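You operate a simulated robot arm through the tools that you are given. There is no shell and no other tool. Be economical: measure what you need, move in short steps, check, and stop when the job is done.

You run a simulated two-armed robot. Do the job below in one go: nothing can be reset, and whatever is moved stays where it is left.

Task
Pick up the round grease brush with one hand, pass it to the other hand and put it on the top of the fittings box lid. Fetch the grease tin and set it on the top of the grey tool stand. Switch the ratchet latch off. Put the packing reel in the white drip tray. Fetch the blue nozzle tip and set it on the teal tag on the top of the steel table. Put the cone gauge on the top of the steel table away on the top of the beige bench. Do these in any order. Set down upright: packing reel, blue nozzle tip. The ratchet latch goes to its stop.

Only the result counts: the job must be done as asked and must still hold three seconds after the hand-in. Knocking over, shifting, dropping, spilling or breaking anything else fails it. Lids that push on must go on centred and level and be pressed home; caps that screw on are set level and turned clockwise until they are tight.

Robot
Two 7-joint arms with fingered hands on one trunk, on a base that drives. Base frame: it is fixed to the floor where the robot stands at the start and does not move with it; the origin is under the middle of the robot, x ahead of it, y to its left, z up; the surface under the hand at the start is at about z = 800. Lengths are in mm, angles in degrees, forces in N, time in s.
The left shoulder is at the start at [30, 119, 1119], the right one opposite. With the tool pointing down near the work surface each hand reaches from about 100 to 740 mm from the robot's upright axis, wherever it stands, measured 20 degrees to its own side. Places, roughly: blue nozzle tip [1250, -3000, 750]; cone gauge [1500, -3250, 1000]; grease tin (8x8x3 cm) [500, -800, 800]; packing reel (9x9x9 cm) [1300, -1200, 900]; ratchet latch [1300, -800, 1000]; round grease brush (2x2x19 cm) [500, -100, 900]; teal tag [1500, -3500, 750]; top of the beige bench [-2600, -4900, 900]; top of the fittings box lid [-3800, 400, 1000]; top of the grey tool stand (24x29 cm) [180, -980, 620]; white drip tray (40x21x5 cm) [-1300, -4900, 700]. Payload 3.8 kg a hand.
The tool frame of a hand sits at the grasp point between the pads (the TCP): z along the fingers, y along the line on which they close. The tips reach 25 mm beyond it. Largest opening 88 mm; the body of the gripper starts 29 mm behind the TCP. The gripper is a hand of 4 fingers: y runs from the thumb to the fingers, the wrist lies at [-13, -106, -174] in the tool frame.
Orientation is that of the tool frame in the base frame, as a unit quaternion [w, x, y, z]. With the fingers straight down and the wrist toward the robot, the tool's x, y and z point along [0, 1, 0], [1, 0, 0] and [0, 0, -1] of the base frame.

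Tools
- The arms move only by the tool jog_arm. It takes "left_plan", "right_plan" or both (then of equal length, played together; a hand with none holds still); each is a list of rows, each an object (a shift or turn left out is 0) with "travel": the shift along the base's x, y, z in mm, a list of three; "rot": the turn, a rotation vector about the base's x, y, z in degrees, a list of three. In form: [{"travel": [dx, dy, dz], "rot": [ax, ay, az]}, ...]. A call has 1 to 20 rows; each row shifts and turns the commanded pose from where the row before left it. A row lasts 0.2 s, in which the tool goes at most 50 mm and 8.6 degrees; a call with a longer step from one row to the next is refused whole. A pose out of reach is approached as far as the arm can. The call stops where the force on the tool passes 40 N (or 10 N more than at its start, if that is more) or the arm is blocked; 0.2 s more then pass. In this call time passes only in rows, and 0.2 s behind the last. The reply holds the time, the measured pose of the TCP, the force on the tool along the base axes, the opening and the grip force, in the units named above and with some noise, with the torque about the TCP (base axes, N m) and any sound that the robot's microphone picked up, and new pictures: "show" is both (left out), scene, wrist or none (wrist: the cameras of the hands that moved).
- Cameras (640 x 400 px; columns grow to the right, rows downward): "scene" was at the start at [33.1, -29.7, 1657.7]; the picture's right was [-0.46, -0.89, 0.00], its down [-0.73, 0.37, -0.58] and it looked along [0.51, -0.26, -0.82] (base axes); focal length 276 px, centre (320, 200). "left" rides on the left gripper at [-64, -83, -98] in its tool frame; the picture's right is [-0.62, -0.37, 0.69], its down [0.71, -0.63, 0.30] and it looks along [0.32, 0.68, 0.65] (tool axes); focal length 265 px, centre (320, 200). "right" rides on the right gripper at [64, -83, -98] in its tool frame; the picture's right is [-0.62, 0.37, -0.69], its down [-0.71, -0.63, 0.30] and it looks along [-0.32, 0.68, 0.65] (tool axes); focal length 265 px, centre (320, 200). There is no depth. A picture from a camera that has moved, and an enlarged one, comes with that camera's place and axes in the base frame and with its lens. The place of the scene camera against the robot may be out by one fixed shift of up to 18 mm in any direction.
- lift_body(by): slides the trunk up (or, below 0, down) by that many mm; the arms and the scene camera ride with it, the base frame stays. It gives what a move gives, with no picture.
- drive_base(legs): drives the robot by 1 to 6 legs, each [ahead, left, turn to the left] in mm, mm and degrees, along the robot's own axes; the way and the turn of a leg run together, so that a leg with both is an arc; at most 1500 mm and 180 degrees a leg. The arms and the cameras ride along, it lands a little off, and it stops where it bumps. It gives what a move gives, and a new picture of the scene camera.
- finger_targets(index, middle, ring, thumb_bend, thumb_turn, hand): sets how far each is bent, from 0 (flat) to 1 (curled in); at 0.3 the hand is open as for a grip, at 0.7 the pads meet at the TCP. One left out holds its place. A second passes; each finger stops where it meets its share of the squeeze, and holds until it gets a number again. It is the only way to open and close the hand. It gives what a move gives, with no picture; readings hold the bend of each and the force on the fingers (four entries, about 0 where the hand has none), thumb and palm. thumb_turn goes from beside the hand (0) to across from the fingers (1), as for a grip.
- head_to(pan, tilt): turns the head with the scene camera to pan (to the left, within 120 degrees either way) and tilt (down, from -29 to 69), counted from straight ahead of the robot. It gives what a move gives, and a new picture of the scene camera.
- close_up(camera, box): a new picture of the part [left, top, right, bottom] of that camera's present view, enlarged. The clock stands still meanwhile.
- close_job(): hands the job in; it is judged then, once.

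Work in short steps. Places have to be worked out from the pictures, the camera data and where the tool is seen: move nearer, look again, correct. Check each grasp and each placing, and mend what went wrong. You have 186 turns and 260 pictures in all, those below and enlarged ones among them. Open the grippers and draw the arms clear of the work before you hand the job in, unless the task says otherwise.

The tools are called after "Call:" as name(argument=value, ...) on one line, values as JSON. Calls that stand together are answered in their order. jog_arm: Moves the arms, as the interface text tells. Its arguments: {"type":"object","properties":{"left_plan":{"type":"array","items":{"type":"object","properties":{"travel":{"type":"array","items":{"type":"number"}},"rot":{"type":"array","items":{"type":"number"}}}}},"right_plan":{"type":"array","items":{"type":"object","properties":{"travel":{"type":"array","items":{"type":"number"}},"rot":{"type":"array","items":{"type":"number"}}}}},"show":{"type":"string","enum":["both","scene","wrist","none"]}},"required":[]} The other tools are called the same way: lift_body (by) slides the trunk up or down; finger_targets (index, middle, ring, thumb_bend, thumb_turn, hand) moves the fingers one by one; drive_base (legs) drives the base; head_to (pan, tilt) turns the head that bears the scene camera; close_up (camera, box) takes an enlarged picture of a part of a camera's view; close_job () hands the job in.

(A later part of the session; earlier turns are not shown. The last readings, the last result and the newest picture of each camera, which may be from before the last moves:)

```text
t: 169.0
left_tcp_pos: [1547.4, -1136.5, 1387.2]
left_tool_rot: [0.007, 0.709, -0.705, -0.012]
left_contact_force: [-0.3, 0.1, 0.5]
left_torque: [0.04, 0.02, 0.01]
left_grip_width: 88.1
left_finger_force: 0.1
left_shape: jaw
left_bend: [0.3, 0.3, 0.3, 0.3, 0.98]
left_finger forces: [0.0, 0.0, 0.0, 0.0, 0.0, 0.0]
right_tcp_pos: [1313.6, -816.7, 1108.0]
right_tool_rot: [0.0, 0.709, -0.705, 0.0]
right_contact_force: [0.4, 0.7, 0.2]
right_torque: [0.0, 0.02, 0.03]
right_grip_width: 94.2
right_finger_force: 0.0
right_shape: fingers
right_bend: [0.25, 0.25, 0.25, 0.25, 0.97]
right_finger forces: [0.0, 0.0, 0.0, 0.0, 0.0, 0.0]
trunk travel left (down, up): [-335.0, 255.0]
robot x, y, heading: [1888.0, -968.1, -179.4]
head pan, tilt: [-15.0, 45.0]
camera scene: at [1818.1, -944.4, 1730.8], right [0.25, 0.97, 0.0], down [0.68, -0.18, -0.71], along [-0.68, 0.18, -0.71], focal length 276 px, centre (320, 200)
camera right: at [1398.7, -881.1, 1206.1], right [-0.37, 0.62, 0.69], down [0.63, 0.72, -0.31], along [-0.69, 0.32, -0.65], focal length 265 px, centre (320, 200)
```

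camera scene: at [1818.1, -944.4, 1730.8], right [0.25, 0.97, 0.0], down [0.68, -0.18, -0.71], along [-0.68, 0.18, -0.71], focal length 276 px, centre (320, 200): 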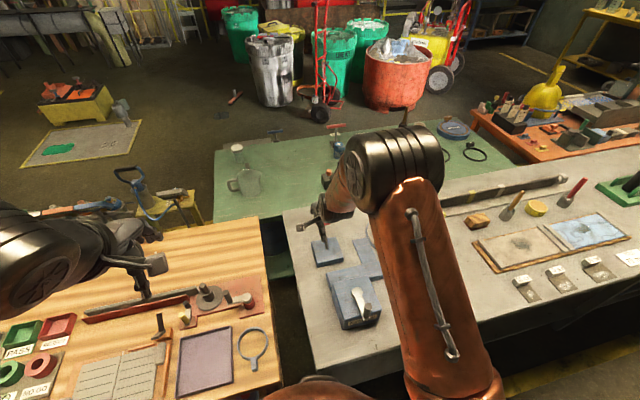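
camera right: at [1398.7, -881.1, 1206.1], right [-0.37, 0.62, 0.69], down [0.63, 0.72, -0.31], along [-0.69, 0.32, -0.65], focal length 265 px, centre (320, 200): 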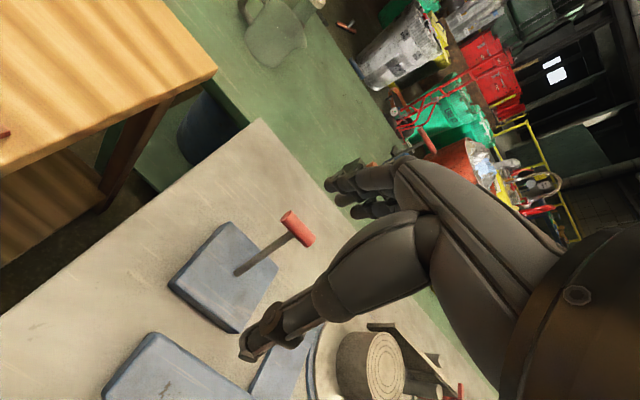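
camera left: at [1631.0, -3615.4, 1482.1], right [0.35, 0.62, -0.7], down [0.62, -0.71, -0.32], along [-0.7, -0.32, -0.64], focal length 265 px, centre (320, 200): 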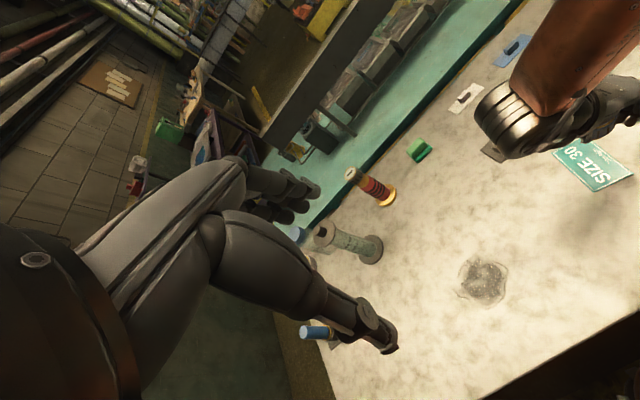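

Latch is flipped to its far stop. Now shift left 320 mm to face the reel.

Call:
drive_base(legs=[[0, 320, -0.5]])

Call:
jog_arm(right_plan=[{"travel": [40, 0, 0]}, {"travel": [40, -10, 0]}], show="wrist")

Call:
head_to(pan=-8, tilt=55)

```text
t: 171.1
left_tcp_pos: [1546.0, -1449.9, 1386.1]
left_tool_rot: [-0.008, -0.706, 0.708, 0.012]
left_contact_force: [0.1, -0.5, 0.1]
left_torque: [0.0, -0.02, 0.0]
left_grip_width: 88.0
left_finger_force: 0.1
left_shape: jaw
left_bend: [0.3, 0.3, 0.3, 0.3, 0.98]
left_finger forces: [0.1, 0.0, 0.0, 0.0, 0.0, 0.1]
right_tcp_pos: [1314.8, -1128.9, 1107.8]
right_tool_rot: [-0.001, -0.707, 0.708, 0.0]
right_contact_force: [0.3, -0.5, -0.2]
right_torque: [-0.01, 0.0, -0.02]
right_grip_width: 94.1
right_finger_force: 0.0
right_shape: fingers
right_bend: [0.25, 0.25, 0.25, 0.25, 0.97]
right_finger forces: [0.0, 0.1, 0.0, 0.0, 0.1, 0.0]
trunk travel left (down, up): [-335.0, 255.0]
robot x, y, heading: [1887.8, -1285.1, 179.9]
head pan, tilt: [-15.0, 45.0]
camera scene: at [1817.6, -1260.0, 1730.8], right [0.26, 0.97, 0.0], down [0.68, -0.18, -0.71], along [-0.68, 0.18, -0.71], focal length 276 px, centre (320, 200)
```

scene: 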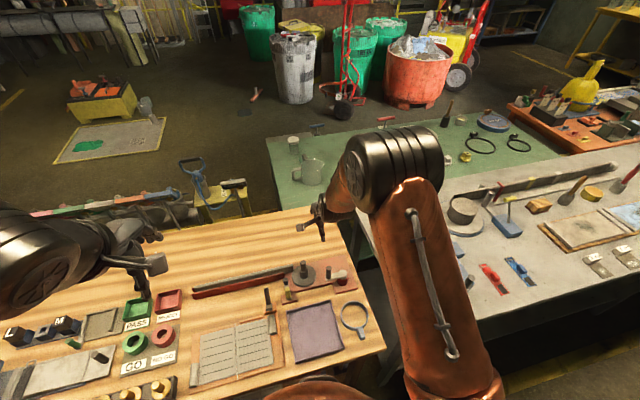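

```text
t: 171.7
left_tcp_pos: [1545.6, -1451.3, 1385.8]
left_tool_rot: [-0.008, -0.707, 0.707, 0.012]
left_contact_force: [0.0, 0.6, -0.5]
left_torque: [0.03, 0.01, 0.02]
left_grip_width: 87.9
left_finger_force: 0.0
left_shape: jaw
left_bend: [0.3, 0.3, 0.3, 0.3, 0.98]
left_finger forces: [0.0, 0.0, 0.1, 0.0, 0.0, 0.0]
right_tcp_pos: [1395.2, -1140.7, 1106.7]
right_tool_rot: [-0.001, -0.706, 0.708, 0.0]
right_contact_force: [-0.6, -0.2, -0.5]
right_torque: [0.04, 0.05, -0.01]
right_grip_width: 94.1
right_finger_force: 0.1
right_shape: fingers
right_bend: [0.25, 0.25, 0.25, 0.25, 0.97]
right_finger forces: [0.1, 0.0, 0.0, 0.1, 0.0, 0.0]
trunk travel left (down, up): [-335.0, 255.0]
robot x, y, heading: [1888.0, -1287.7, 179.7]
head pan, tilt: [-15.0, 45.0]
camera right: at [1479.7, -1205.9, 1205.1], right [-0.37, 0.62, 0.69], down [0.63, 0.71, -0.31], along [-0.68, 0.32, -0.65], focal length 265 px, centre (320, 200)
```

right: 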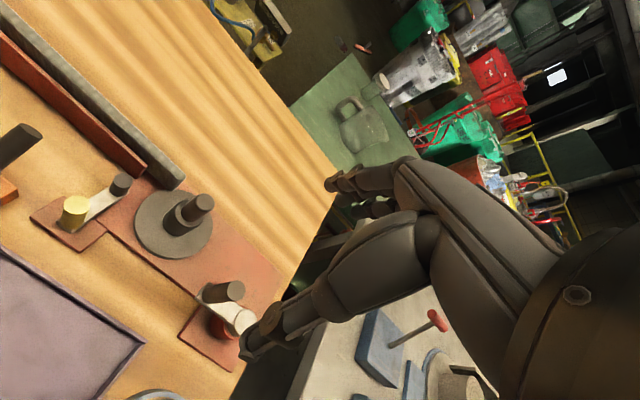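

```text
t: 172.4
left_tcp_pos: [1546.5, -1449.6, 1386.3]
left_tool_rot: [-0.009, -0.707, 0.707, 0.011]
left_contact_force: [0.1, 0.0, -0.7]
left_torque: [0.0, 0.0, 0.0]
left_grip_width: 87.9
left_finger_force: 0.1
left_shape: jaw
left_bend: [0.3, 0.3, 0.3, 0.3, 0.98]
left_finger forces: [0.0, 0.0, 0.0, 0.0, 0.1, 0.1]
right_tcp_pos: [1394.5, -1140.7, 1106.5]
right_tool_rot: [-0.001, -0.706, 0.708, -0.001]
right_contact_force: [0.3, 0.0, -1.3]
right_torque: [0.03, 0.03, 0.01]
right_grip_width: 94.3
right_finger_force: 0.1
right_shape: fingers
right_bend: [0.25, 0.25, 0.25, 0.25, 0.97]
right_finger forces: [0.1, 0.1, 0.0, 0.1, 0.0, 0.0]
trunk travel left (down, up): [-335.0, 255.0]
robot x, y, heading: [1892.1, -1283.6, 179.9]
head pan, tilt: [-8.0, 55.0]
camera scene: at [1824.5, -1270.1, 1717.4], right [0.14, 0.99, 0.0], down [0.81, -0.12, -0.57], along [-0.57, 0.08, -0.82], focal length 276 px, centre (320, 200)
```

scene: 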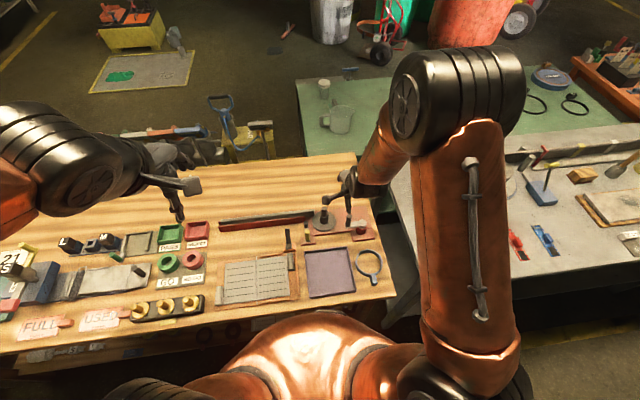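

Call:
close_up(camera="right", box=[60, 140, 300, 290])

Call:
close_up(camera="scene", box=[200, 190, 400, 315])

```text
2.67 times, centred on (180, 215) of right
camera zoom: at [1478.4, -1204.7, 1204.6], right [-0.37, 0.62, 0.69], down [0.63, 0.71, -0.31], along [-0.68, 0.32, -0.65], focal length 708 px, centre (693, 160)
```

zoom: 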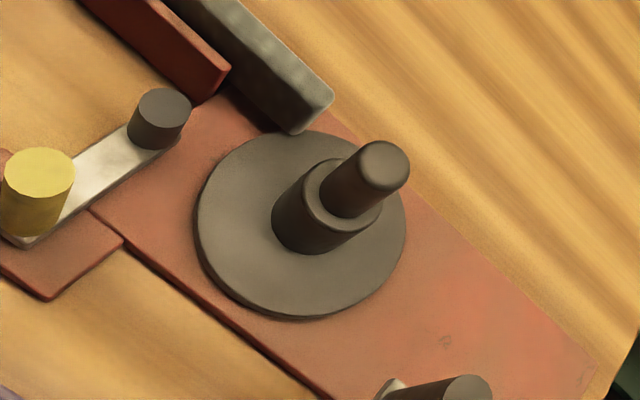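

```text
3.20 times, centred on (300, 252) of scene
camera zoom: at [1824.5, -1270.1, 1717.4], right [0.14, 0.99, 0.0], down [0.81, -0.12, -0.57], along [-0.57, 0.08, -0.82], focal length 882 px, centre (384, 32)
```

zoom: 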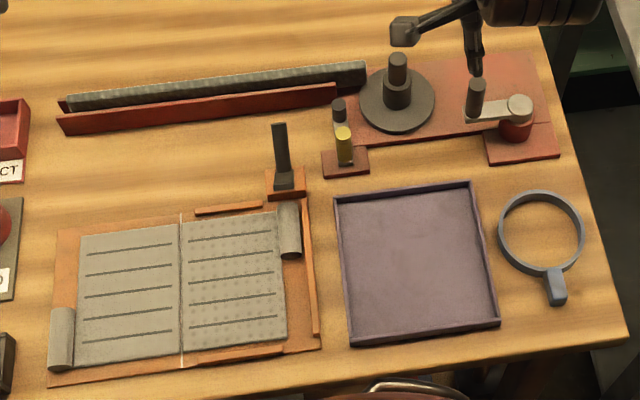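

The reel is a flanged disc with hub and stem — I'll grip the stem. Move above it and re-measure.

Call:
jog_arm(right_plan=[{"travel": [-25, -25, -10]}, {"travel": [-25, -25, -15]}], show="wrist")

Call:
close_up(camera="right", box=[160, 150, 400, 300])

```text
t: 173.0
left_tcp_pos: [1545.2, -1449.1, 1385.9]
left_tool_rot: [-0.008, -0.706, 0.708, 0.011]
left_contact_force: [-0.9, 0.2, -0.9]
left_torque: [0.03, 0.02, 0.01]
left_grip_width: 87.9
left_finger_force: 0.2
left_shape: jaw
left_bend: [0.3, 0.3, 0.3, 0.3, 0.98]
left_finger forces: [0.0, 0.0, 0.1, 0.0, 0.0, 0.0]
right_tcp_pos: [1343.3, -1189.3, 1081.3]
right_tool_rot: [0.001, 0.707, -0.707, 0.001]
right_contact_force: [0.7, -0.2, -0.3]
right_torque: [-0.02, -0.01, 0.0]
right_grip_width: 93.8
right_finger_force: 0.1
right_shape: fingers
right_bend: [0.25, 0.25, 0.25, 0.25, 0.97]
right_finger forces: [0.0, 0.0, 0.0, 0.1, 0.1, 0.0]
trunk travel left (down, up): [-335.0, 255.0]
robot x, y, heading: [1889.5, -1287.2, 179.9]
head pan, tilt: [-8.0, 55.0]
camera right: at [1428.3, -1254.4, 1179.4], right [-0.37, 0.62, 0.69], down [0.63, 0.71, -0.31], along [-0.68, 0.32, -0.65], focal length 265 px, centre (320, 200)
```

right: 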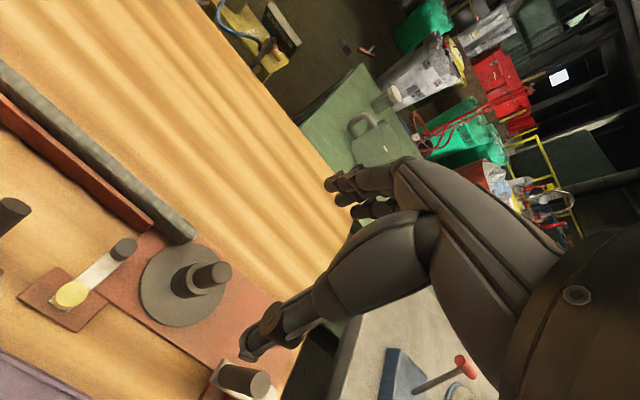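

```text
2.67 times, centred on (280, 225) of right
camera zoom: at [1428.3, -1254.4, 1179.4], right [-0.37, 0.62, 0.69], down [0.63, 0.71, -0.31], along [-0.68, 0.32, -0.65], focal length 708 px, centre (427, 133)
```

zoom: 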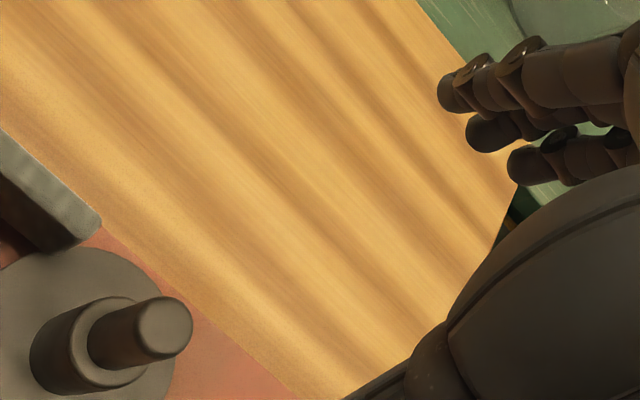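

Reel axis at (1347,−1192.6), stem top z≈960. Descend to TCP z≈945 and close on the stem/hub.

Call:
jog_arm(right_plan=[{"travel": [3, -3, -40]}, {"travel": [1, 0, -40]}, {"travel": [0, 0, -35]}, {"travel": [0, 0, -21]}], show="wrist")

Call:
finger_targets(hand="right", index=0.6, middle=0.6, ring=0.6, thumb_bend=0.6)

Call:
close_up(camera="right", box=[160, 150, 400, 300])

```text
t: 174.0
left_tcp_pos: [1545.8, -1450.4, 1385.0]
left_tool_rot: [-0.008, -0.706, 0.708, 0.011]
left_contact_force: [-0.9, 0.5, -0.2]
left_torque: [0.01, 0.0, 0.0]
left_grip_width: 88.0
left_finger_force: 0.2
left_shape: jaw
left_bend: [0.3, 0.3, 0.3, 0.3, 0.98]
left_finger forces: [0.1, 0.1, 0.0, 0.0, 0.0, 0.0]
right_tcp_pos: [1350.3, -1191.9, 945.7]
right_tool_rot: [-0.001, -0.706, 0.708, 0.0]
right_contact_force: [0.0, -0.2, 0.6]
right_torque: [0.0, 0.0, 0.01]
right_grip_width: 94.0
right_finger_force: 0.1
right_shape: fingers
right_bend: [0.25, 0.25, 0.25, 0.25, 0.97]
right_finger forces: [0.0, 0.0, 0.0, 0.0, 0.1, 0.1]
trunk travel left (down, up): [-335.0, 255.0]
robot x, y, heading: [1887.7, -1281.0, 180.0]
head pan, tilt: [-8.0, 55.0]
camera right: at [1433.5, -1256.4, 1044.5], right [-0.37, 0.62, 0.69], down [0.63, 0.71, -0.31], along [-0.68, 0.32, -0.65], focal length 265 px, centre (320, 200)
```

right: 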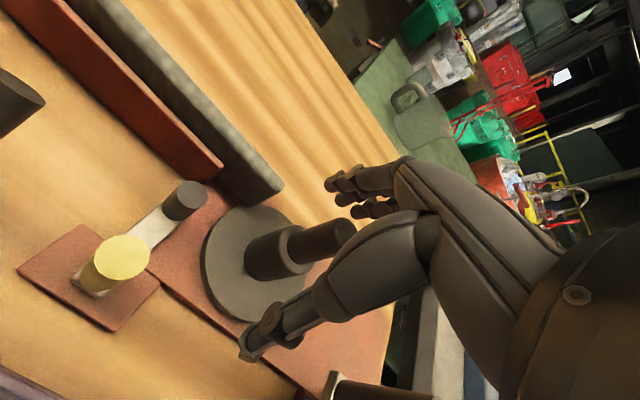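

```text
t: 175.0
left_tcp_pos: [1546.6, -1449.8, 1385.4]
left_tool_rot: [-0.008, -0.707, 0.707, 0.011]
left_contact_force: [-0.6, -0.1, -1.1]
left_torque: [-0.02, 0.02, 0.02]
left_grip_width: 88.0
left_finger_force: 0.0
left_shape: jaw
left_bend: [0.3, 0.3, 0.3, 0.3, 0.98]
left_finger forces: [0.0, 0.1, 0.0, 0.0, 0.0, 0.1]
right_tcp_pos: [1350.2, -1192.4, 947.2]
right_tool_rot: [0.0, -0.706, 0.708, 0.0]
right_contact_force: [-0.4, -0.9, 0.5]
right_torque: [0.03, 0.03, 0.01]
right_grip_width: 20.1
right_finger_force: 0.4
right_shape: fingers
right_bend: [0.6, 0.6, 0.6, 0.6, 1.0]
right_finger forces: [0.1, 0.6, 0.0, 0.1, 0.1, 0.0]
trunk travel left (down, up): [-335.0, 255.0]
robot x, y, heading: [1887.0, -1283.3, 180.0]
head pan, tilt: [-8.0, 55.0]
```

```text
2.67 times, centred on (280, 225) of right
camera zoom: at [1433.9, -1256.4, 1044.9], right [-0.37, 0.62, 0.69], down [0.63, 0.71, -0.31], along [-0.68, 0.32, -0.65], focal length 708 px, centre (427, 133)
```

zoom: 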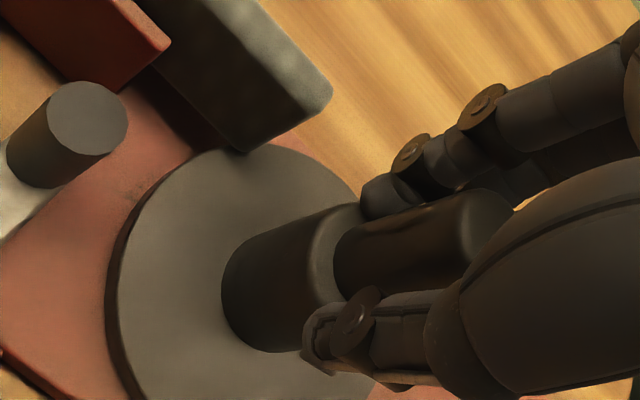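

Fingers meet the stem just above the hub. Squeeze firmly and lift a little.

Call:
finger_targets(hand="right", index=0.8, middle=0.8, ring=0.8, thumb_bend=0.8)

Call:
jog_arm(right_plan=[{"travel": [0, 0, 10]}, {"travel": [0, 0, 15]}], show="wrist")

```text
t: 176.0
left_tcp_pos: [1544.4, -1449.5, 1385.6]
left_tool_rot: [-0.009, -0.707, 0.707, 0.011]
left_contact_force: [-0.4, -0.1, -0.2]
left_torque: [-0.01, -0.03, 0.0]
left_grip_width: 87.8
left_finger_force: 0.0
left_shape: jaw
left_bend: [0.3, 0.3, 0.3, 0.3, 0.98]
left_finger forces: [0.1, 0.0, 0.0, 0.0, 0.0, 0.0]
right_tcp_pos: [1349.7, -1192.2, 946.2]
right_tool_rot: [-0.001, -0.706, 0.708, 0.0]
right_contact_force: [-5.8, 0.3, 2.3]
right_torque: [0.05, 0.15, 0.04]
right_grip_width: 8.9
right_finger_force: 18.0
right_shape: fingers
right_bend: [0.73, 0.64, 0.8, 0.66, 1.0]
right_finger forces: [9.6, 12.8, 0.1, 0.0, 14.6, 0.0]
trunk travel left (down, up): [-335.0, 255.0]
robot x, y, heading: [1888.6, -1286.1, 179.8]
head pan, tilt: [-8.0, 55.0]
```

```text
t: 176.6
left_tcp_pos: [1546.5, -1449.5, 1384.9]
left_tool_rot: [-0.009, -0.706, 0.708, 0.012]
left_contact_force: [0.5, -0.4, 0.3]
left_torque: [0.0, -0.01, 0.0]
left_grip_width: 87.8
left_finger_force: 0.1
left_shape: jaw
left_bend: [0.3, 0.3, 0.3, 0.3, 0.98]
left_finger forces: [0.0, 0.0, 0.1, 0.0, 0.0, 0.1]
right_tcp_pos: [1350.1, -1191.2, 971.1]
right_tool_rot: [0.0, -0.707, 0.707, -0.001]
right_contact_force: [0.4, 0.6, -0.8]
right_torque: [0.0, 0.0, 0.02]
right_grip_width: 8.4
right_finger_force: 16.9
right_shape: fingers
right_bend: [0.73, 0.64, 0.8, 0.66, 1.0]
right_finger forces: [8.8, 9.5, 0.1, 0.0, 16.0, 0.0]
trunk travel left (down, up): [-335.0, 255.0]
robot x, y, heading: [1887.1, -1281.8, 180.0]
head pan, tilt: [-8.0, 55.0]
camera right: at [1433.4, -1256.1, 1069.2], right [-0.37, 0.62, 0.69], down [0.63, 0.71, -0.3], along [-0.68, 0.32, -0.66], focal length 265 px, centre (320, 200)
```

right: 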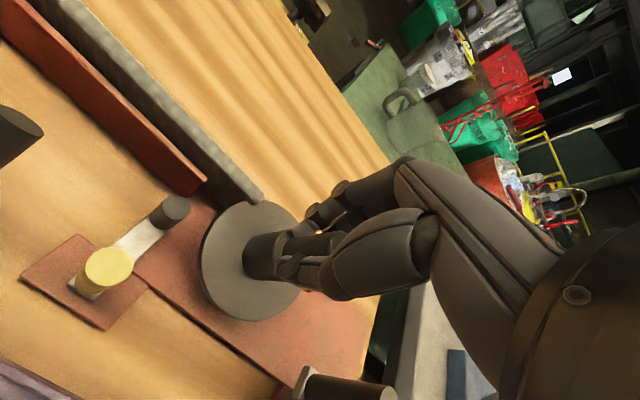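

Reel lifted, light and level. Raise it, then drive back to the steel table so the left hand can take the cone gauge.

Call:
jog_arm(right_plan=[{"travel": [0, 0, 45]}, {"travel": [0, 0, 45]}, {"travel": [20, 0, 40]}, {"travel": [40, 0, 25]}, {"travel": [40, 0, 25]}], show="none")

Call:
drive_base(legs=[[-265, 0, 0], [0, 1000, 0], [0, 780, 0]])

Call:
close_up(camera="right", box=[0, 0, 640, 400])

```text
t: 177.8
left_tcp_pos: [1547.5, -1450.1, 1385.3]
left_tool_rot: [-0.009, -0.706, 0.708, 0.011]
left_contact_force: [0.0, 0.3, -0.2]
left_torque: [-0.01, 0.02, 0.0]
left_grip_width: 87.7
left_finger_force: 0.0
left_shape: jaw
left_bend: [0.3, 0.3, 0.3, 0.3, 0.98]
left_finger forces: [0.1, 0.1, 0.0, 0.0, 0.0, 0.0]
right_tcp_pos: [1450.1, -1190.4, 1152.7]
right_tool_rot: [-0.001, -0.706, 0.708, 0.0]
right_contact_force: [0.3, -0.4, -0.9]
right_torque: [0.01, 0.01, -0.02]
right_grip_width: 8.5
right_finger_force: 17.0
right_shape: fingers
right_bend: [0.73, 0.65, 0.8, 0.66, 1.0]
right_finger forces: [8.5, 9.6, 0.0, 0.1, 15.8, 0.1]
trunk travel left (down, up): [-335.0, 255.0]
robot x, y, heading: [1887.0, -1283.1, 179.7]
head pan, tilt: [-8.0, 55.0]
```

```text
t: 188.3
left_tcp_pos: [1785.3, -3237.0, 1385.3]
left_tool_rot: [-0.008, -0.704, 0.71, 0.012]
left_contact_force: [-0.3, -0.6, 0.6]
left_torque: [0.04, 0.0, 0.01]
left_grip_width: 88.1
left_finger_force: 0.1
left_shape: jaw
left_bend: [0.3, 0.3, 0.3, 0.3, 0.98]
left_finger forces: [0.0, 0.0, 0.0, 0.0, 0.1, 0.0]
right_tcp_pos: [1688.9, -2976.0, 1151.5]
right_tool_rot: [0.0, -0.705, 0.709, -0.001]
right_contact_force: [0.0, -1.2, -1.6]
right_torque: [0.0, -0.01, -0.04]
right_grip_width: 8.4
right_finger_force: 17.3
right_shape: fingers
right_bend: [0.73, 0.65, 0.8, 0.66, 1.0]
right_finger forces: [8.9, 9.6, 0.1, 0.1, 15.7, 0.0]
trunk travel left (down, up): [-335.0, 255.0]
robot x, y, heading: [2125.8, -3073.9, 179.7]
head pan, tilt: [-8.0, 55.0]
camera scene: at [2064.5, -3059.1, 1717.4], right [0.15, 0.99, 0.0], down [0.81, -0.12, -0.57], along [-0.57, 0.08, -0.82], focal length 276 px, centre (320, 200)
```

scene: 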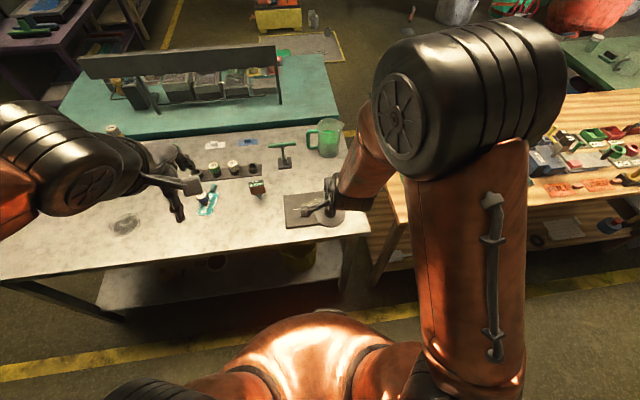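

```text
1.00 times, centred on (320, 200) of right (not enlarged: the box is as wide or as high as the picture)
camera zoom: at [1772.3, -3042.5, 1250.0], right [-0.36, 0.62, 0.69], down [0.63, 0.71, -0.31], along [-0.68, 0.33, -0.65], focal length 265 px, centre (320, 200)
```

zoom: 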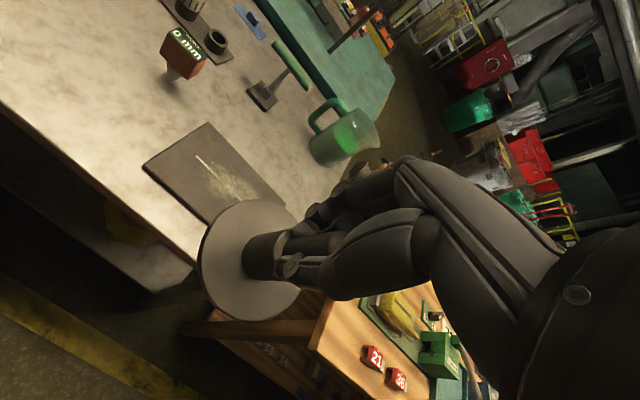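

Drive forward 200 mm, and bring the left hand above the gauge.

Call:
drive_base(legs=[[200, 0, 0.3]])

Call:
jog_arm(left_plan=[{"travel": [-40, 0, -20], "rot": [0, -1.6, 0]}, {"travel": [-40, 4, -25]}, {"travel": [-30, 4, -35]}, {"travel": [0, 4, -45]}, {"travel": [0, 0, -45]}, {"travel": [0, 0, -45]}, {"travel": [0, 0, -30]}], show="wrist")

```text
t: 189.9
left_tcp_pos: [1584.9, -3237.5, 1385.2]
left_tool_rot: [-0.008, -0.706, 0.708, 0.012]
left_contact_force: [-0.1, 0.1, 0.0]
left_torque: [0.03, -0.02, -0.01]
left_grip_width: 87.8
left_finger_force: 0.0
left_shape: jaw
left_bend: [0.3, 0.3, 0.3, 0.3, 0.98]
left_finger forces: [0.0, 0.1, 0.0, 0.1, 0.0, 0.0]
right_tcp_pos: [1488.9, -2977.7, 1152.2]
right_tool_rot: [-0.001, -0.707, 0.708, -0.001]
right_contact_force: [0.2, -0.5, -1.0]
right_torque: [0.0, 0.02, -0.02]
right_grip_width: 8.5
right_finger_force: 16.5
right_shape: fingers
right_bend: [0.73, 0.65, 0.8, 0.66, 1.0]
right_finger forces: [8.9, 9.5, 0.1, 0.0, 15.7, 0.0]
trunk travel left (down, up): [-335.0, 255.0]
robot x, y, heading: [1930.3, -3070.0, 179.7]
head pan, tilt: [-8.0, 55.0]
camera scene: at [1864.0, -3058.2, 1717.3], right [0.14, 0.99, 0.0], down [0.81, -0.12, -0.57], along [-0.57, 0.08, -0.82], focal length 276 px, centre (320, 200)
```

scene: 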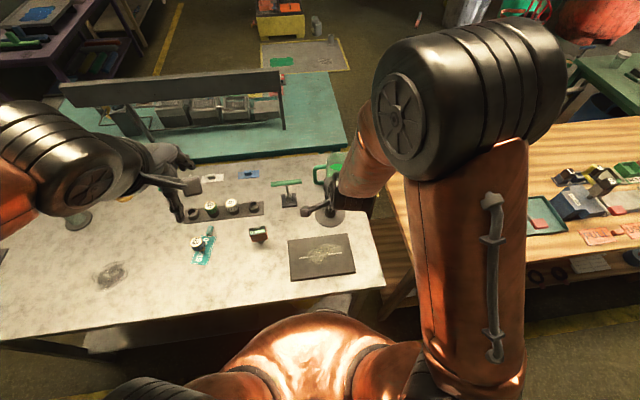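

```text
t: 191.5
left_tcp_pos: [1474.3, -3228.0, 1140.8]
left_tool_rot: [0.002, -0.707, 0.707, 0.002]
left_contact_force: [-0.1, -0.1, -0.9]
left_torque: [0.0, -0.01, 0.02]
left_grip_width: 88.2
left_finger_force: 0.1
left_shape: jaw
left_bend: [0.3, 0.3, 0.3, 0.3, 0.98]
left_finger forces: [0.0, 0.0, 0.1, 0.0, 0.1, 0.1]
right_tcp_pos: [1487.7, -2979.4, 1151.1]
right_tool_rot: [0.0, -0.707, 0.708, -0.001]
right_contact_force: [0.5, -0.2, -1.0]
right_torque: [0.02, 0.03, -0.01]
right_grip_width: 8.6
right_finger_force: 16.8
right_shape: fingers
right_bend: [0.73, 0.65, 0.8, 0.66, 1.0]
right_finger forces: [8.7, 9.6, 0.0, 0.0, 15.7, 0.0]
trunk travel left (down, up): [-335.0, 255.0]
robot x, y, heading: [1928.1, -3073.7, 179.7]
head pan, tilt: [-8.0, 55.0]
camera left: at [1558.6, -3165.0, 1240.3], right [0.37, 0.62, -0.69], down [0.63, -0.71, -0.31], along [-0.68, -0.32, -0.66], focal length 265 px, centre (320, 200)
```

left: 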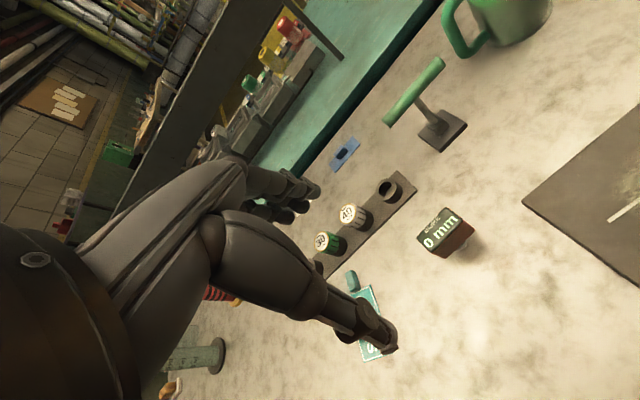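

Gauge head at ≈(1428,−3199). Move above and lower to re-measure.

Call:
jog_arm(left_plan=[{"travel": [-30, 20, -20]}, {"travel": [-14, 8, -40]}, {"travel": [0, 0, -40]}], show="wrist")

Call:
close_up(camera="left", box=[260, 150, 500, 300])

```text
t: 192.3
left_tcp_pos: [1432.6, -3198.5, 1041.2]
left_tool_rot: [0.002, -0.706, 0.708, 0.002]
left_contact_force: [-0.3, -0.5, -0.6]
left_torque: [-0.02, 0.0, 0.0]
left_grip_width: 87.7
left_finger_force: 0.2
left_shape: jaw
left_bend: [0.3, 0.3, 0.3, 0.3, 0.98]
left_finger forces: [0.1, 0.0, 0.0, 0.1, 0.1, 0.0]
right_tcp_pos: [1487.7, -2979.7, 1151.6]
right_tool_rot: [0.0, -0.706, 0.708, 0.0]
right_contact_force: [-0.6, -0.3, -1.2]
right_torque: [-0.02, 0.03, 0.01]
right_grip_width: 8.6
right_finger_force: 16.6
right_shape: fingers
right_bend: [0.73, 0.65, 0.8, 0.66, 1.0]
right_finger forces: [8.8, 9.4, 0.0, 0.0, 15.7, 0.1]
trunk travel left (down, up): [-335.0, 255.0]
robot x, y, heading: [1929.0, -3075.5, 179.9]
head pan, tilt: [-8.0, 55.0]
camera left: at [1515.2, -3135.5, 1140.5], right [0.37, 0.62, -0.69], down [0.63, -0.71, -0.31], along [-0.68, -0.32, -0.66], focal length 265 px, centre (320, 200)
```

left: 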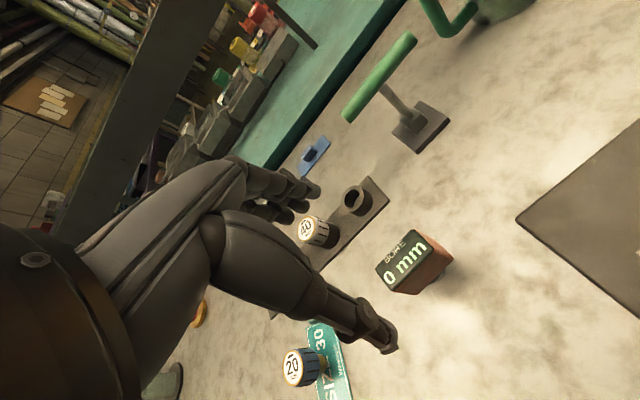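

```text
2.67 times, centred on (380, 225) of left
camera zoom: at [1515.2, -3135.5, 1140.5], right [0.37, 0.62, -0.69], down [0.63, -0.71, -0.31], along [-0.68, -0.32, -0.66], focal length 708 px, centre (160, 133)
```

zoom: 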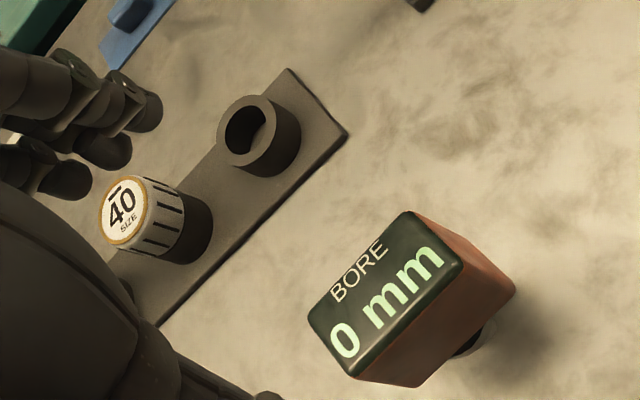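

Gauge head (25×52 mm) top centre ≈(1419,−3201,920), yawed about 8°. Align, descend, and grip along x.

Call:
jog_arm(left_plan=[{"travel": [-13, -2, -20], "rot": [0, 0, 7]}, {"travel": [0, 0, -40]}, {"travel": [0, 0, -40]}, {"travel": [0, 0, -31]}], show="wrist")

Call:
finger_targets(hand="left", index=0.6, middle=0.6, ring=0.6, thumb_bend=0.6)

Call:
close_up(camera="left", box=[160, 100, 480, 300])

```text
t: 193.3
left_tcp_pos: [1416.8, -3198.3, 910.4]
left_tool_rot: [-0.002, 0.748, -0.663, -0.002]
left_contact_force: [-1.0, -0.4, 0.4]
left_torque: [0.02, 0.02, -0.01]
left_grip_width: 87.9
left_finger_force: 0.1
left_shape: jaw
left_bend: [0.3, 0.3, 0.3, 0.3, 0.98]
left_finger forces: [0.0, 0.1, 0.0, 0.1, 0.0, 0.0]
right_tcp_pos: [1488.4, -2978.2, 1150.3]
right_tool_rot: [-0.001, -0.707, 0.707, -0.001]
right_contact_force: [-0.2, 0.1, -0.4]
right_torque: [0.01, -0.01, 0.02]
right_grip_width: 8.5
right_finger_force: 17.3
right_shape: fingers
right_bend: [0.73, 0.65, 0.8, 0.66, 1.0]
right_finger forces: [8.7, 9.5, 0.0, 0.0, 15.7, 0.1]
trunk travel left (down, up): [-335.0, 255.0]
robot x, y, heading: [1930.0, -3072.7, 179.6]
head pan, tilt: [-8.0, 55.0]
camera left: at [1492.7, -3125.0, 1009.5], right [0.29, 0.66, -0.69], down [0.71, -0.63, -0.31], along [-0.64, -0.4, -0.66], focal length 265 px, centre (320, 200)
```

left: 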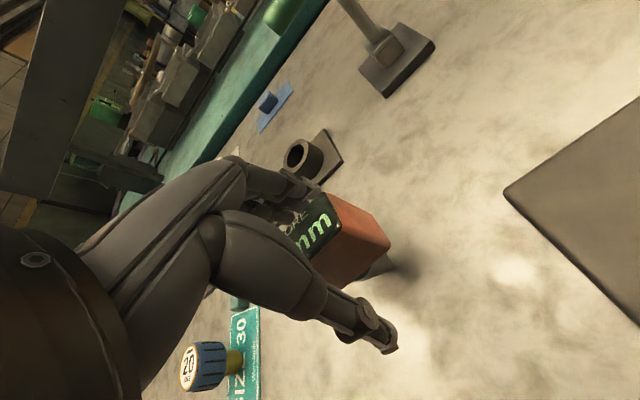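

```text
t: 194.3
left_tcp_pos: [1418.5, -3197.8, 911.6]
left_tool_rot: [-0.001, 0.748, -0.664, -0.001]
left_contact_force: [-0.1, 0.3, 1.0]
left_torque: [0.0, 0.01, -0.03]
left_grip_width: 25.3
left_finger_force: 2.6
left_shape: fingers
left_bend: [0.58, 0.59, 0.59, 0.57, 0.97]
left_finger forces: [1.1, 0.9, 0.6, 0.0, 2.5, 0.0]
right_tcp_pos: [1488.8, -2978.7, 1153.0]
right_tool_rot: [-0.001, -0.707, 0.707, -0.001]
right_contact_force: [-0.1, 0.1, -1.2]
right_torque: [0.01, 0.02, -0.02]
right_grip_width: 8.6
right_finger_force: 16.8
right_shape: fingers
right_bend: [0.73, 0.65, 0.8, 0.66, 1.0]
right_finger forces: [8.7, 9.6, 0.0, 0.0, 15.7, 0.1]
trunk travel left (down, up): [-335.0, 255.0]
robot x, y, heading: [1930.0, -3071.3, 179.8]
head pan, tilt: [-8.0, 55.0]
```

```text
2.00 times, centred on (320, 200) of left
camera zoom: at [1493.0, -3124.8, 1010.0], right [0.29, 0.66, -0.69], down [0.71, -0.63, -0.31], along [-0.64, -0.4, -0.66], focal length 531 px, centre (320, 200)
```

zoom: 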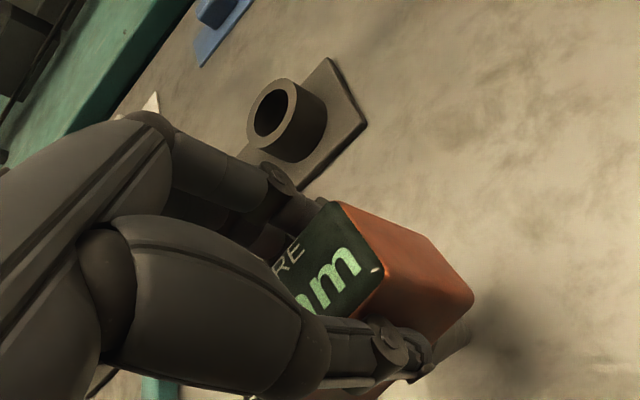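

Good even contact on the head. Tighten and lift.

Call:
finger_targets(hand="left", index=0.75, middle=0.75, ring=0.75, thumb_bend=0.75)

Call:
jog_arm(left_plan=[{"travel": [0, 0, 15]}, {"travel": [0, 0, 40]}, {"travel": [0, 0, 45]}, {"travel": [0, 0, 45]}, {"travel": [0, 0, 45]}, {"travel": [20, 0, 40]}], show="both")

```text
t: 195.3
left_tcp_pos: [1418.5, -3197.1, 910.8]
left_tool_rot: [-0.001, 0.748, -0.664, -0.002]
left_contact_force: [-0.2, 0.4, 0.8]
left_torque: [-0.05, 0.0, -0.02]
left_grip_width: 23.4
left_finger_force: 19.0
left_shape: fingers
left_bend: [0.72, 0.72, 0.73, 0.58, 0.93]
left_finger forces: [9.0, 5.9, 4.1, 0.1, 18.9, 0.1]
right_tcp_pos: [1487.6, -2978.2, 1150.9]
right_tool_rot: [0.0, -0.707, 0.707, -0.001]
right_contact_force: [-0.6, -0.9, -1.8]
right_torque: [-0.01, -0.02, 0.03]
right_grip_width: 8.7
right_finger_force: 16.9
right_shape: fingers
right_bend: [0.73, 0.65, 0.8, 0.66, 1.0]
right_finger forces: [8.7, 9.5, 0.1, 0.0, 15.7, 0.0]
trunk travel left (down, up): [-335.0, 255.0]
robot x, y, heading: [1928.6, -3070.9, 179.8]
head pan, tilt: [-8.0, 55.0]
```

```text
t: 196.7
left_tcp_pos: [1439.2, -3200.1, 1141.2]
left_tool_rot: [-0.002, 0.748, -0.663, -0.002]
left_contact_force: [-0.1, -0.6, -0.6]
left_torque: [0.01, 0.01, 0.02]
left_grip_width: 23.0
left_finger_force: 18.6
left_shape: fingers
left_bend: [0.72, 0.72, 0.73, 0.58, 0.93]
left_finger forces: [9.2, 5.5, 4.1, 0.0, 18.9, 0.0]
right_tcp_pos: [1490.5, -2977.1, 1151.4]
right_tool_rot: [-0.001, -0.706, 0.708, -0.001]
right_contact_force: [-0.2, 0.8, -1.8]
right_torque: [-0.01, 0.02, 0.0]
right_grip_width: 8.5
right_finger_force: 16.7
right_shape: fingers
right_bend: [0.73, 0.65, 0.8, 0.66, 1.0]
right_finger forces: [8.7, 9.5, 0.1, 0.0, 15.6, 0.1]
trunk travel left (down, up): [-335.0, 255.0]
robot x, y, heading: [1926.4, -3071.2, 180.0]
head pan, tilt: [-8.0, 55.0]
camera scene: at [1866.8, -3057.7, 1717.4], right [0.14, 0.99, 0.0], down [0.81, -0.12, -0.57], along [-0.57, 0.08, -0.82], focal length 276 px, centre (320, 200)
camera left: at [1515.1, -3127.0, 1240.2], right [0.29, 0.66, -0.69], down [0.71, -0.63, -0.31], along [-0.64, -0.4, -0.66], focal length 265 px, centre (320, 200)
```

scene: 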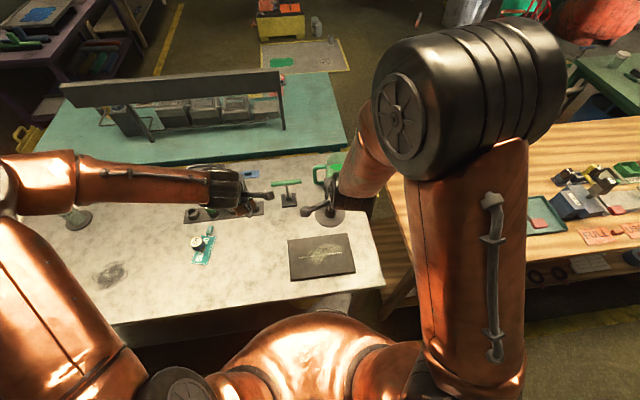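
left: 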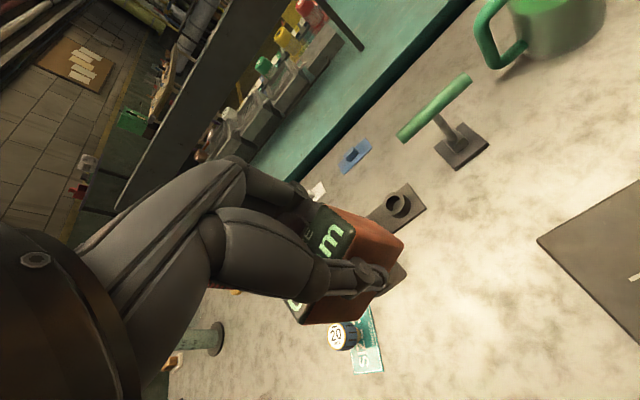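

Both objects are held. Raise the trunk for clearance, back out, drive south and turn to face −y.

Call:
lift_body(by=240)

Call:
drive_base(legs=[[-240, 0, 0], [0, 1430, 0], [0, 0, 90]])

Call:
head_to(pan=60, tilt=50)

```text
t: 199.2
left_tcp_pos: [1437.6, -3201.5, 1379.1]
left_tool_rot: [-0.001, 0.748, -0.663, -0.001]
left_contact_force: [0.8, 0.1, -0.6]
left_torque: [-0.02, 0.02, 0.03]
left_grip_width: 23.2
left_finger_force: 18.7
left_shape: fingers
left_bend: [0.72, 0.72, 0.73, 0.58, 0.93]
left_finger forces: [9.3, 5.6, 4.1, 0.1, 19.0, 0.0]
right_tcp_pos: [1488.0, -2978.9, 1391.0]
right_tool_rot: [-0.001, -0.706, 0.708, 0.0]
right_contact_force: [-0.2, 0.7, -0.3]
right_torque: [-0.02, -0.01, -0.02]
right_grip_width: 8.6
right_finger_force: 16.5
right_shape: fingers
right_bend: [0.73, 0.65, 0.8, 0.66, 1.0]
right_finger forces: [8.7, 9.6, 0.0, 0.0, 15.7, 0.0]
trunk travel left (down, up): [-575.0, 15.0]
robot x, y, heading: [1928.7, -3070.6, 179.9]
head pan, tilt: [-8.0, 55.0]
```

```text
t: 211.6
left_tcp_pos: [2321.5, -4996.2, 1379.2]
left_tool_rot: [0.0, 0.997, 0.081, -0.001]
left_contact_force: [0.4, 0.7, -1.1]
left_torque: [-0.02, -0.03, 0.03]
left_grip_width: 23.1
left_finger_force: 18.6
left_shape: fingers
left_bend: [0.72, 0.73, 0.73, 0.58, 0.93]
left_finger forces: [9.2, 5.4, 3.9, 0.0, 18.4, 0.0]
right_tcp_pos: [2097.8, -4954.6, 1392.3]
right_tool_rot: [0.0, 1.0, 0.021, 0.001]
right_contact_force: [0.1, -0.8, -1.4]
right_torque: [0.0, -0.02, 0.02]
right_grip_width: 8.2
right_finger_force: 16.3
right_shape: fingers
right_bend: [0.73, 0.65, 0.8, 0.66, 1.0]
right_finger forces: [8.3, 9.6, 0.0, 0.0, 15.1, 0.1]
trunk travel left (down, up): [-575.0, 15.0]
robot x, y, heading: [2172.8, -4513.4, -87.6]
head pan, tilt: [-8.0, 55.0]
camera scene: at [2152.4, -4560.6, 1957.3], right [-1.0, 0.1, 0.0], down [0.08, 0.82, -0.57], along [-0.06, -0.57, -0.82], focal length 276 px, centre (320, 200)
```

scene: 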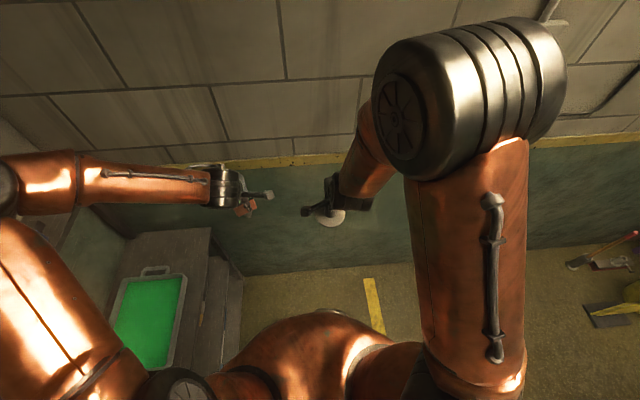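

```text
t: 213.0
left_tcp_pos: [2321.7, -4995.3, 1379.7]
left_tool_rot: [0.001, 0.997, 0.081, -0.003]
left_contact_force: [0.4, -1.1, -0.9]
left_torque: [-0.02, 0.03, -0.02]
left_grip_width: 22.7
left_finger_force: 18.7
left_shape: fingers
left_bend: [0.72, 0.73, 0.73, 0.58, 0.93]
left_finger forces: [9.1, 5.5, 3.9, 0.0, 18.3, 0.0]
right_tcp_pos: [2097.9, -4954.5, 1392.2]
right_tool_rot: [0.0, 1.0, 0.021, 0.001]
right_contact_force: [-0.1, 0.7, -1.5]
right_torque: [0.0, 0.01, -0.02]
right_grip_width: 8.1
right_finger_force: 16.1
right_shape: fingers
right_bend: [0.73, 0.65, 0.8, 0.66, 1.0]
right_finger forces: [8.4, 9.5, 0.1, 0.0, 15.0, 0.0]
trunk travel left (down, up): [-575.0, 15.0]
robot x, y, heading: [2170.6, -4512.7, -87.9]
head pan, tilt: [60.0, 50.0]
camera scene: at [2227.9, -4524.7, 1963.9], right [-0.47, -0.89, 0.0], down [-0.68, 0.36, -0.64], along [0.57, -0.3, -0.77], focal length 276 px, centre (320, 200)
```

scene: 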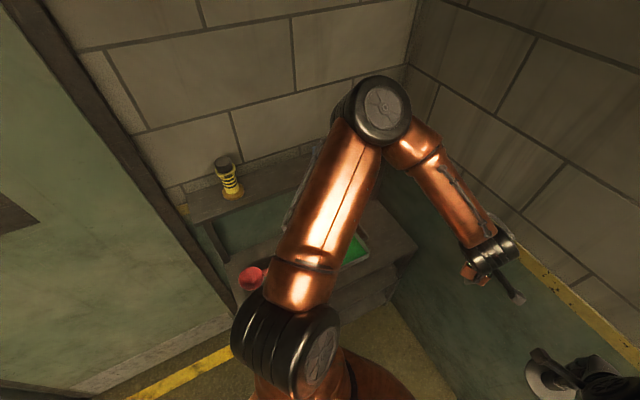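

Heading is −87.6°. Correct and slide right (−x) 1270 mm to approach the passage.

Call:
drive_base(legs=[[0, 0, -2.4], [0, -1270, 0]])

Call:
head_to(pan=-60, tilt=50)

```text
t: 219.8
left_tcp_pos: [1034.4, -4997.8, 1378.6]
left_tool_rot: [0.001, 0.998, 0.058, -0.002]
left_contact_force: [0.5, -0.2, -0.1]
left_torque: [-0.01, -0.02, 0.03]
left_grip_width: 22.7
left_finger_force: 18.1
left_shape: fingers
left_bend: [0.72, 0.73, 0.73, 0.58, 0.93]
left_finger forces: [9.1, 5.4, 3.9, 0.0, 18.4, 0.0]
right_tcp_pos: [811.2, -4947.9, 1391.8]
right_tool_rot: [0.0, 1.0, -0.002, 0.0]
right_contact_force: [0.1, 0.2, -1.4]
right_torque: [0.02, -0.01, 0.0]
right_grip_width: 8.1
right_finger_force: 16.3
right_shape: fingers
right_bend: [0.73, 0.65, 0.8, 0.66, 1.0]
right_finger forces: [8.4, 9.5, 0.0, 0.0, 15.0, 0.1]
trunk travel left (down, up): [-575.0, 15.0]
robot x, y, heading: [904.9, -4508.6, -90.4]
head pan, tilt: [60.0, 50.0]
camera scene: at [961.3, -4523.1, 1963.8], right [-0.5, -0.86, 0.0], down [-0.66, 0.39, -0.64], along [0.55, -0.32, -0.77], focal length 276 px, centre (320, 200)
```

scene: 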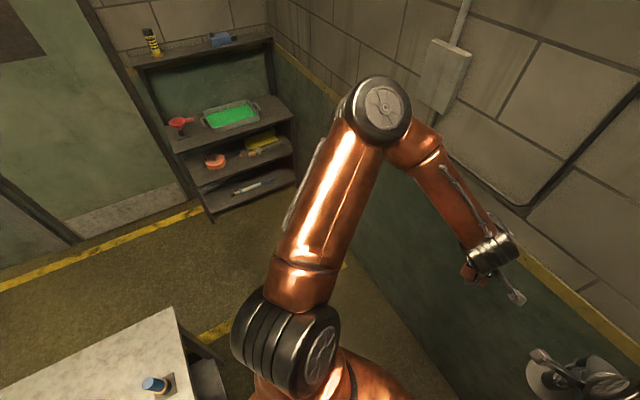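

```text
t: 221.8
left_tcp_pos: [1032.7, -4998.3, 1378.8]
left_tool_rot: [0.0, 0.998, 0.059, -0.001]
left_contact_force: [-0.4, 0.1, -1.3]
left_torque: [-0.01, 0.02, -0.02]
left_grip_width: 23.0
left_finger_force: 18.3
left_shape: fingers
left_bend: [0.72, 0.73, 0.73, 0.58, 0.93]
left_finger forces: [9.1, 5.3, 3.9, 0.0, 18.4, 0.0]
right_tcp_pos: [810.2, -4947.1, 1391.0]
right_tool_rot: [0.0, 1.0, -0.002, 0.001]
right_contact_force: [0.6, -0.2, -0.4]
right_torque: [-0.01, 0.01, -0.03]
right_grip_width: 8.4
right_finger_force: 16.4
right_shape: fingers
right_bend: [0.73, 0.65, 0.8, 0.66, 1.0]
right_finger forces: [8.4, 9.5, 0.1, 0.0, 15.0, 0.0]
trunk travel left (down, up): [-575.0, 15.0]
robot x, y, heading: [904.6, -4508.9, -90.4]
head pan, tilt: [-60.0, 50.0]
camera scene: at [827.2, -4522.5, 1963.9], right [-0.5, 0.87, 0.0], down [0.67, 0.38, -0.64], along [-0.56, -0.32, -0.77], focal length 276 px, centre (320, 200)
```

scene: 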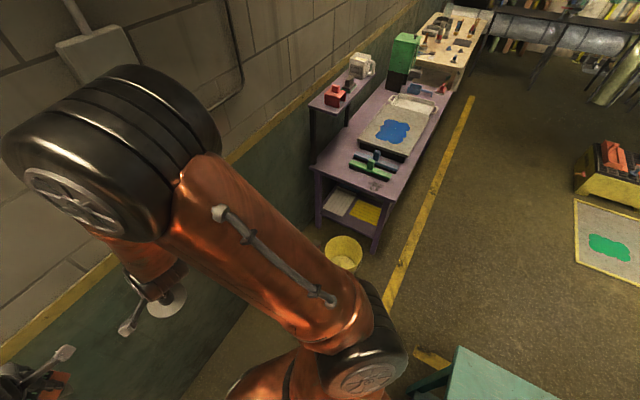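

Teal corner at ≈(368,−4199). Centre to y≈−4492 and slide through to x≈45.

Call:
drive_base(legs=[[-17, 0, 0.4], [0, -860, 0]])

```text
t: 225.7
left_tcp_pos: [356.1, -4981.2, 1379.0]
left_tool_rot: [0.0, 0.998, 0.067, -0.003]
left_contact_force: [-0.7, -0.7, -1.7]
left_torque: [0.0, 0.03, -0.01]
left_grip_width: 22.9
left_finger_force: 18.3
left_shape: fingers
left_bend: [0.72, 0.73, 0.73, 0.58, 0.93]
left_finger forces: [9.1, 5.4, 3.9, 0.0, 18.5, 0.0]
right_tcp_pos: [133.0, -4934.5, 1392.8]
right_tool_rot: [0.0, 1.0, 0.007, -0.001]
right_contact_force: [-0.4, 0.0, -1.0]
right_torque: [-0.01, 0.02, -0.01]
right_grip_width: 8.1
right_finger_force: 16.0
right_shape: fingers
right_bend: [0.73, 0.65, 0.8, 0.66, 1.0]
right_finger forces: [8.5, 9.6, 0.0, 0.0, 15.1, 0.0]
trunk travel left (down, up): [-575.0, 15.0]
robot x, y, heading: [208.3, -4494.3, -89.4]
head pan, tilt: [-60.0, 50.0]
stopped in leg 2: the robot was blocked; the commanded pose is now the measured one
camera scene: at [142.4, -4509.3, 1964.1], right [-0.51, 0.86, 0.0], down [0.66, 0.39, -0.65], along [-0.56, -0.33, -0.76], focal length 276 px, centre (320, 200)
```

scene: 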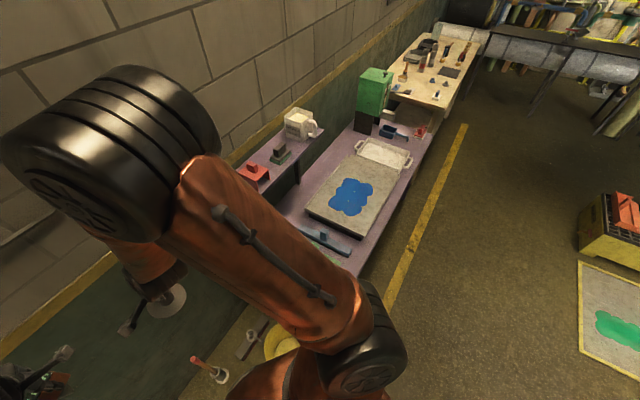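

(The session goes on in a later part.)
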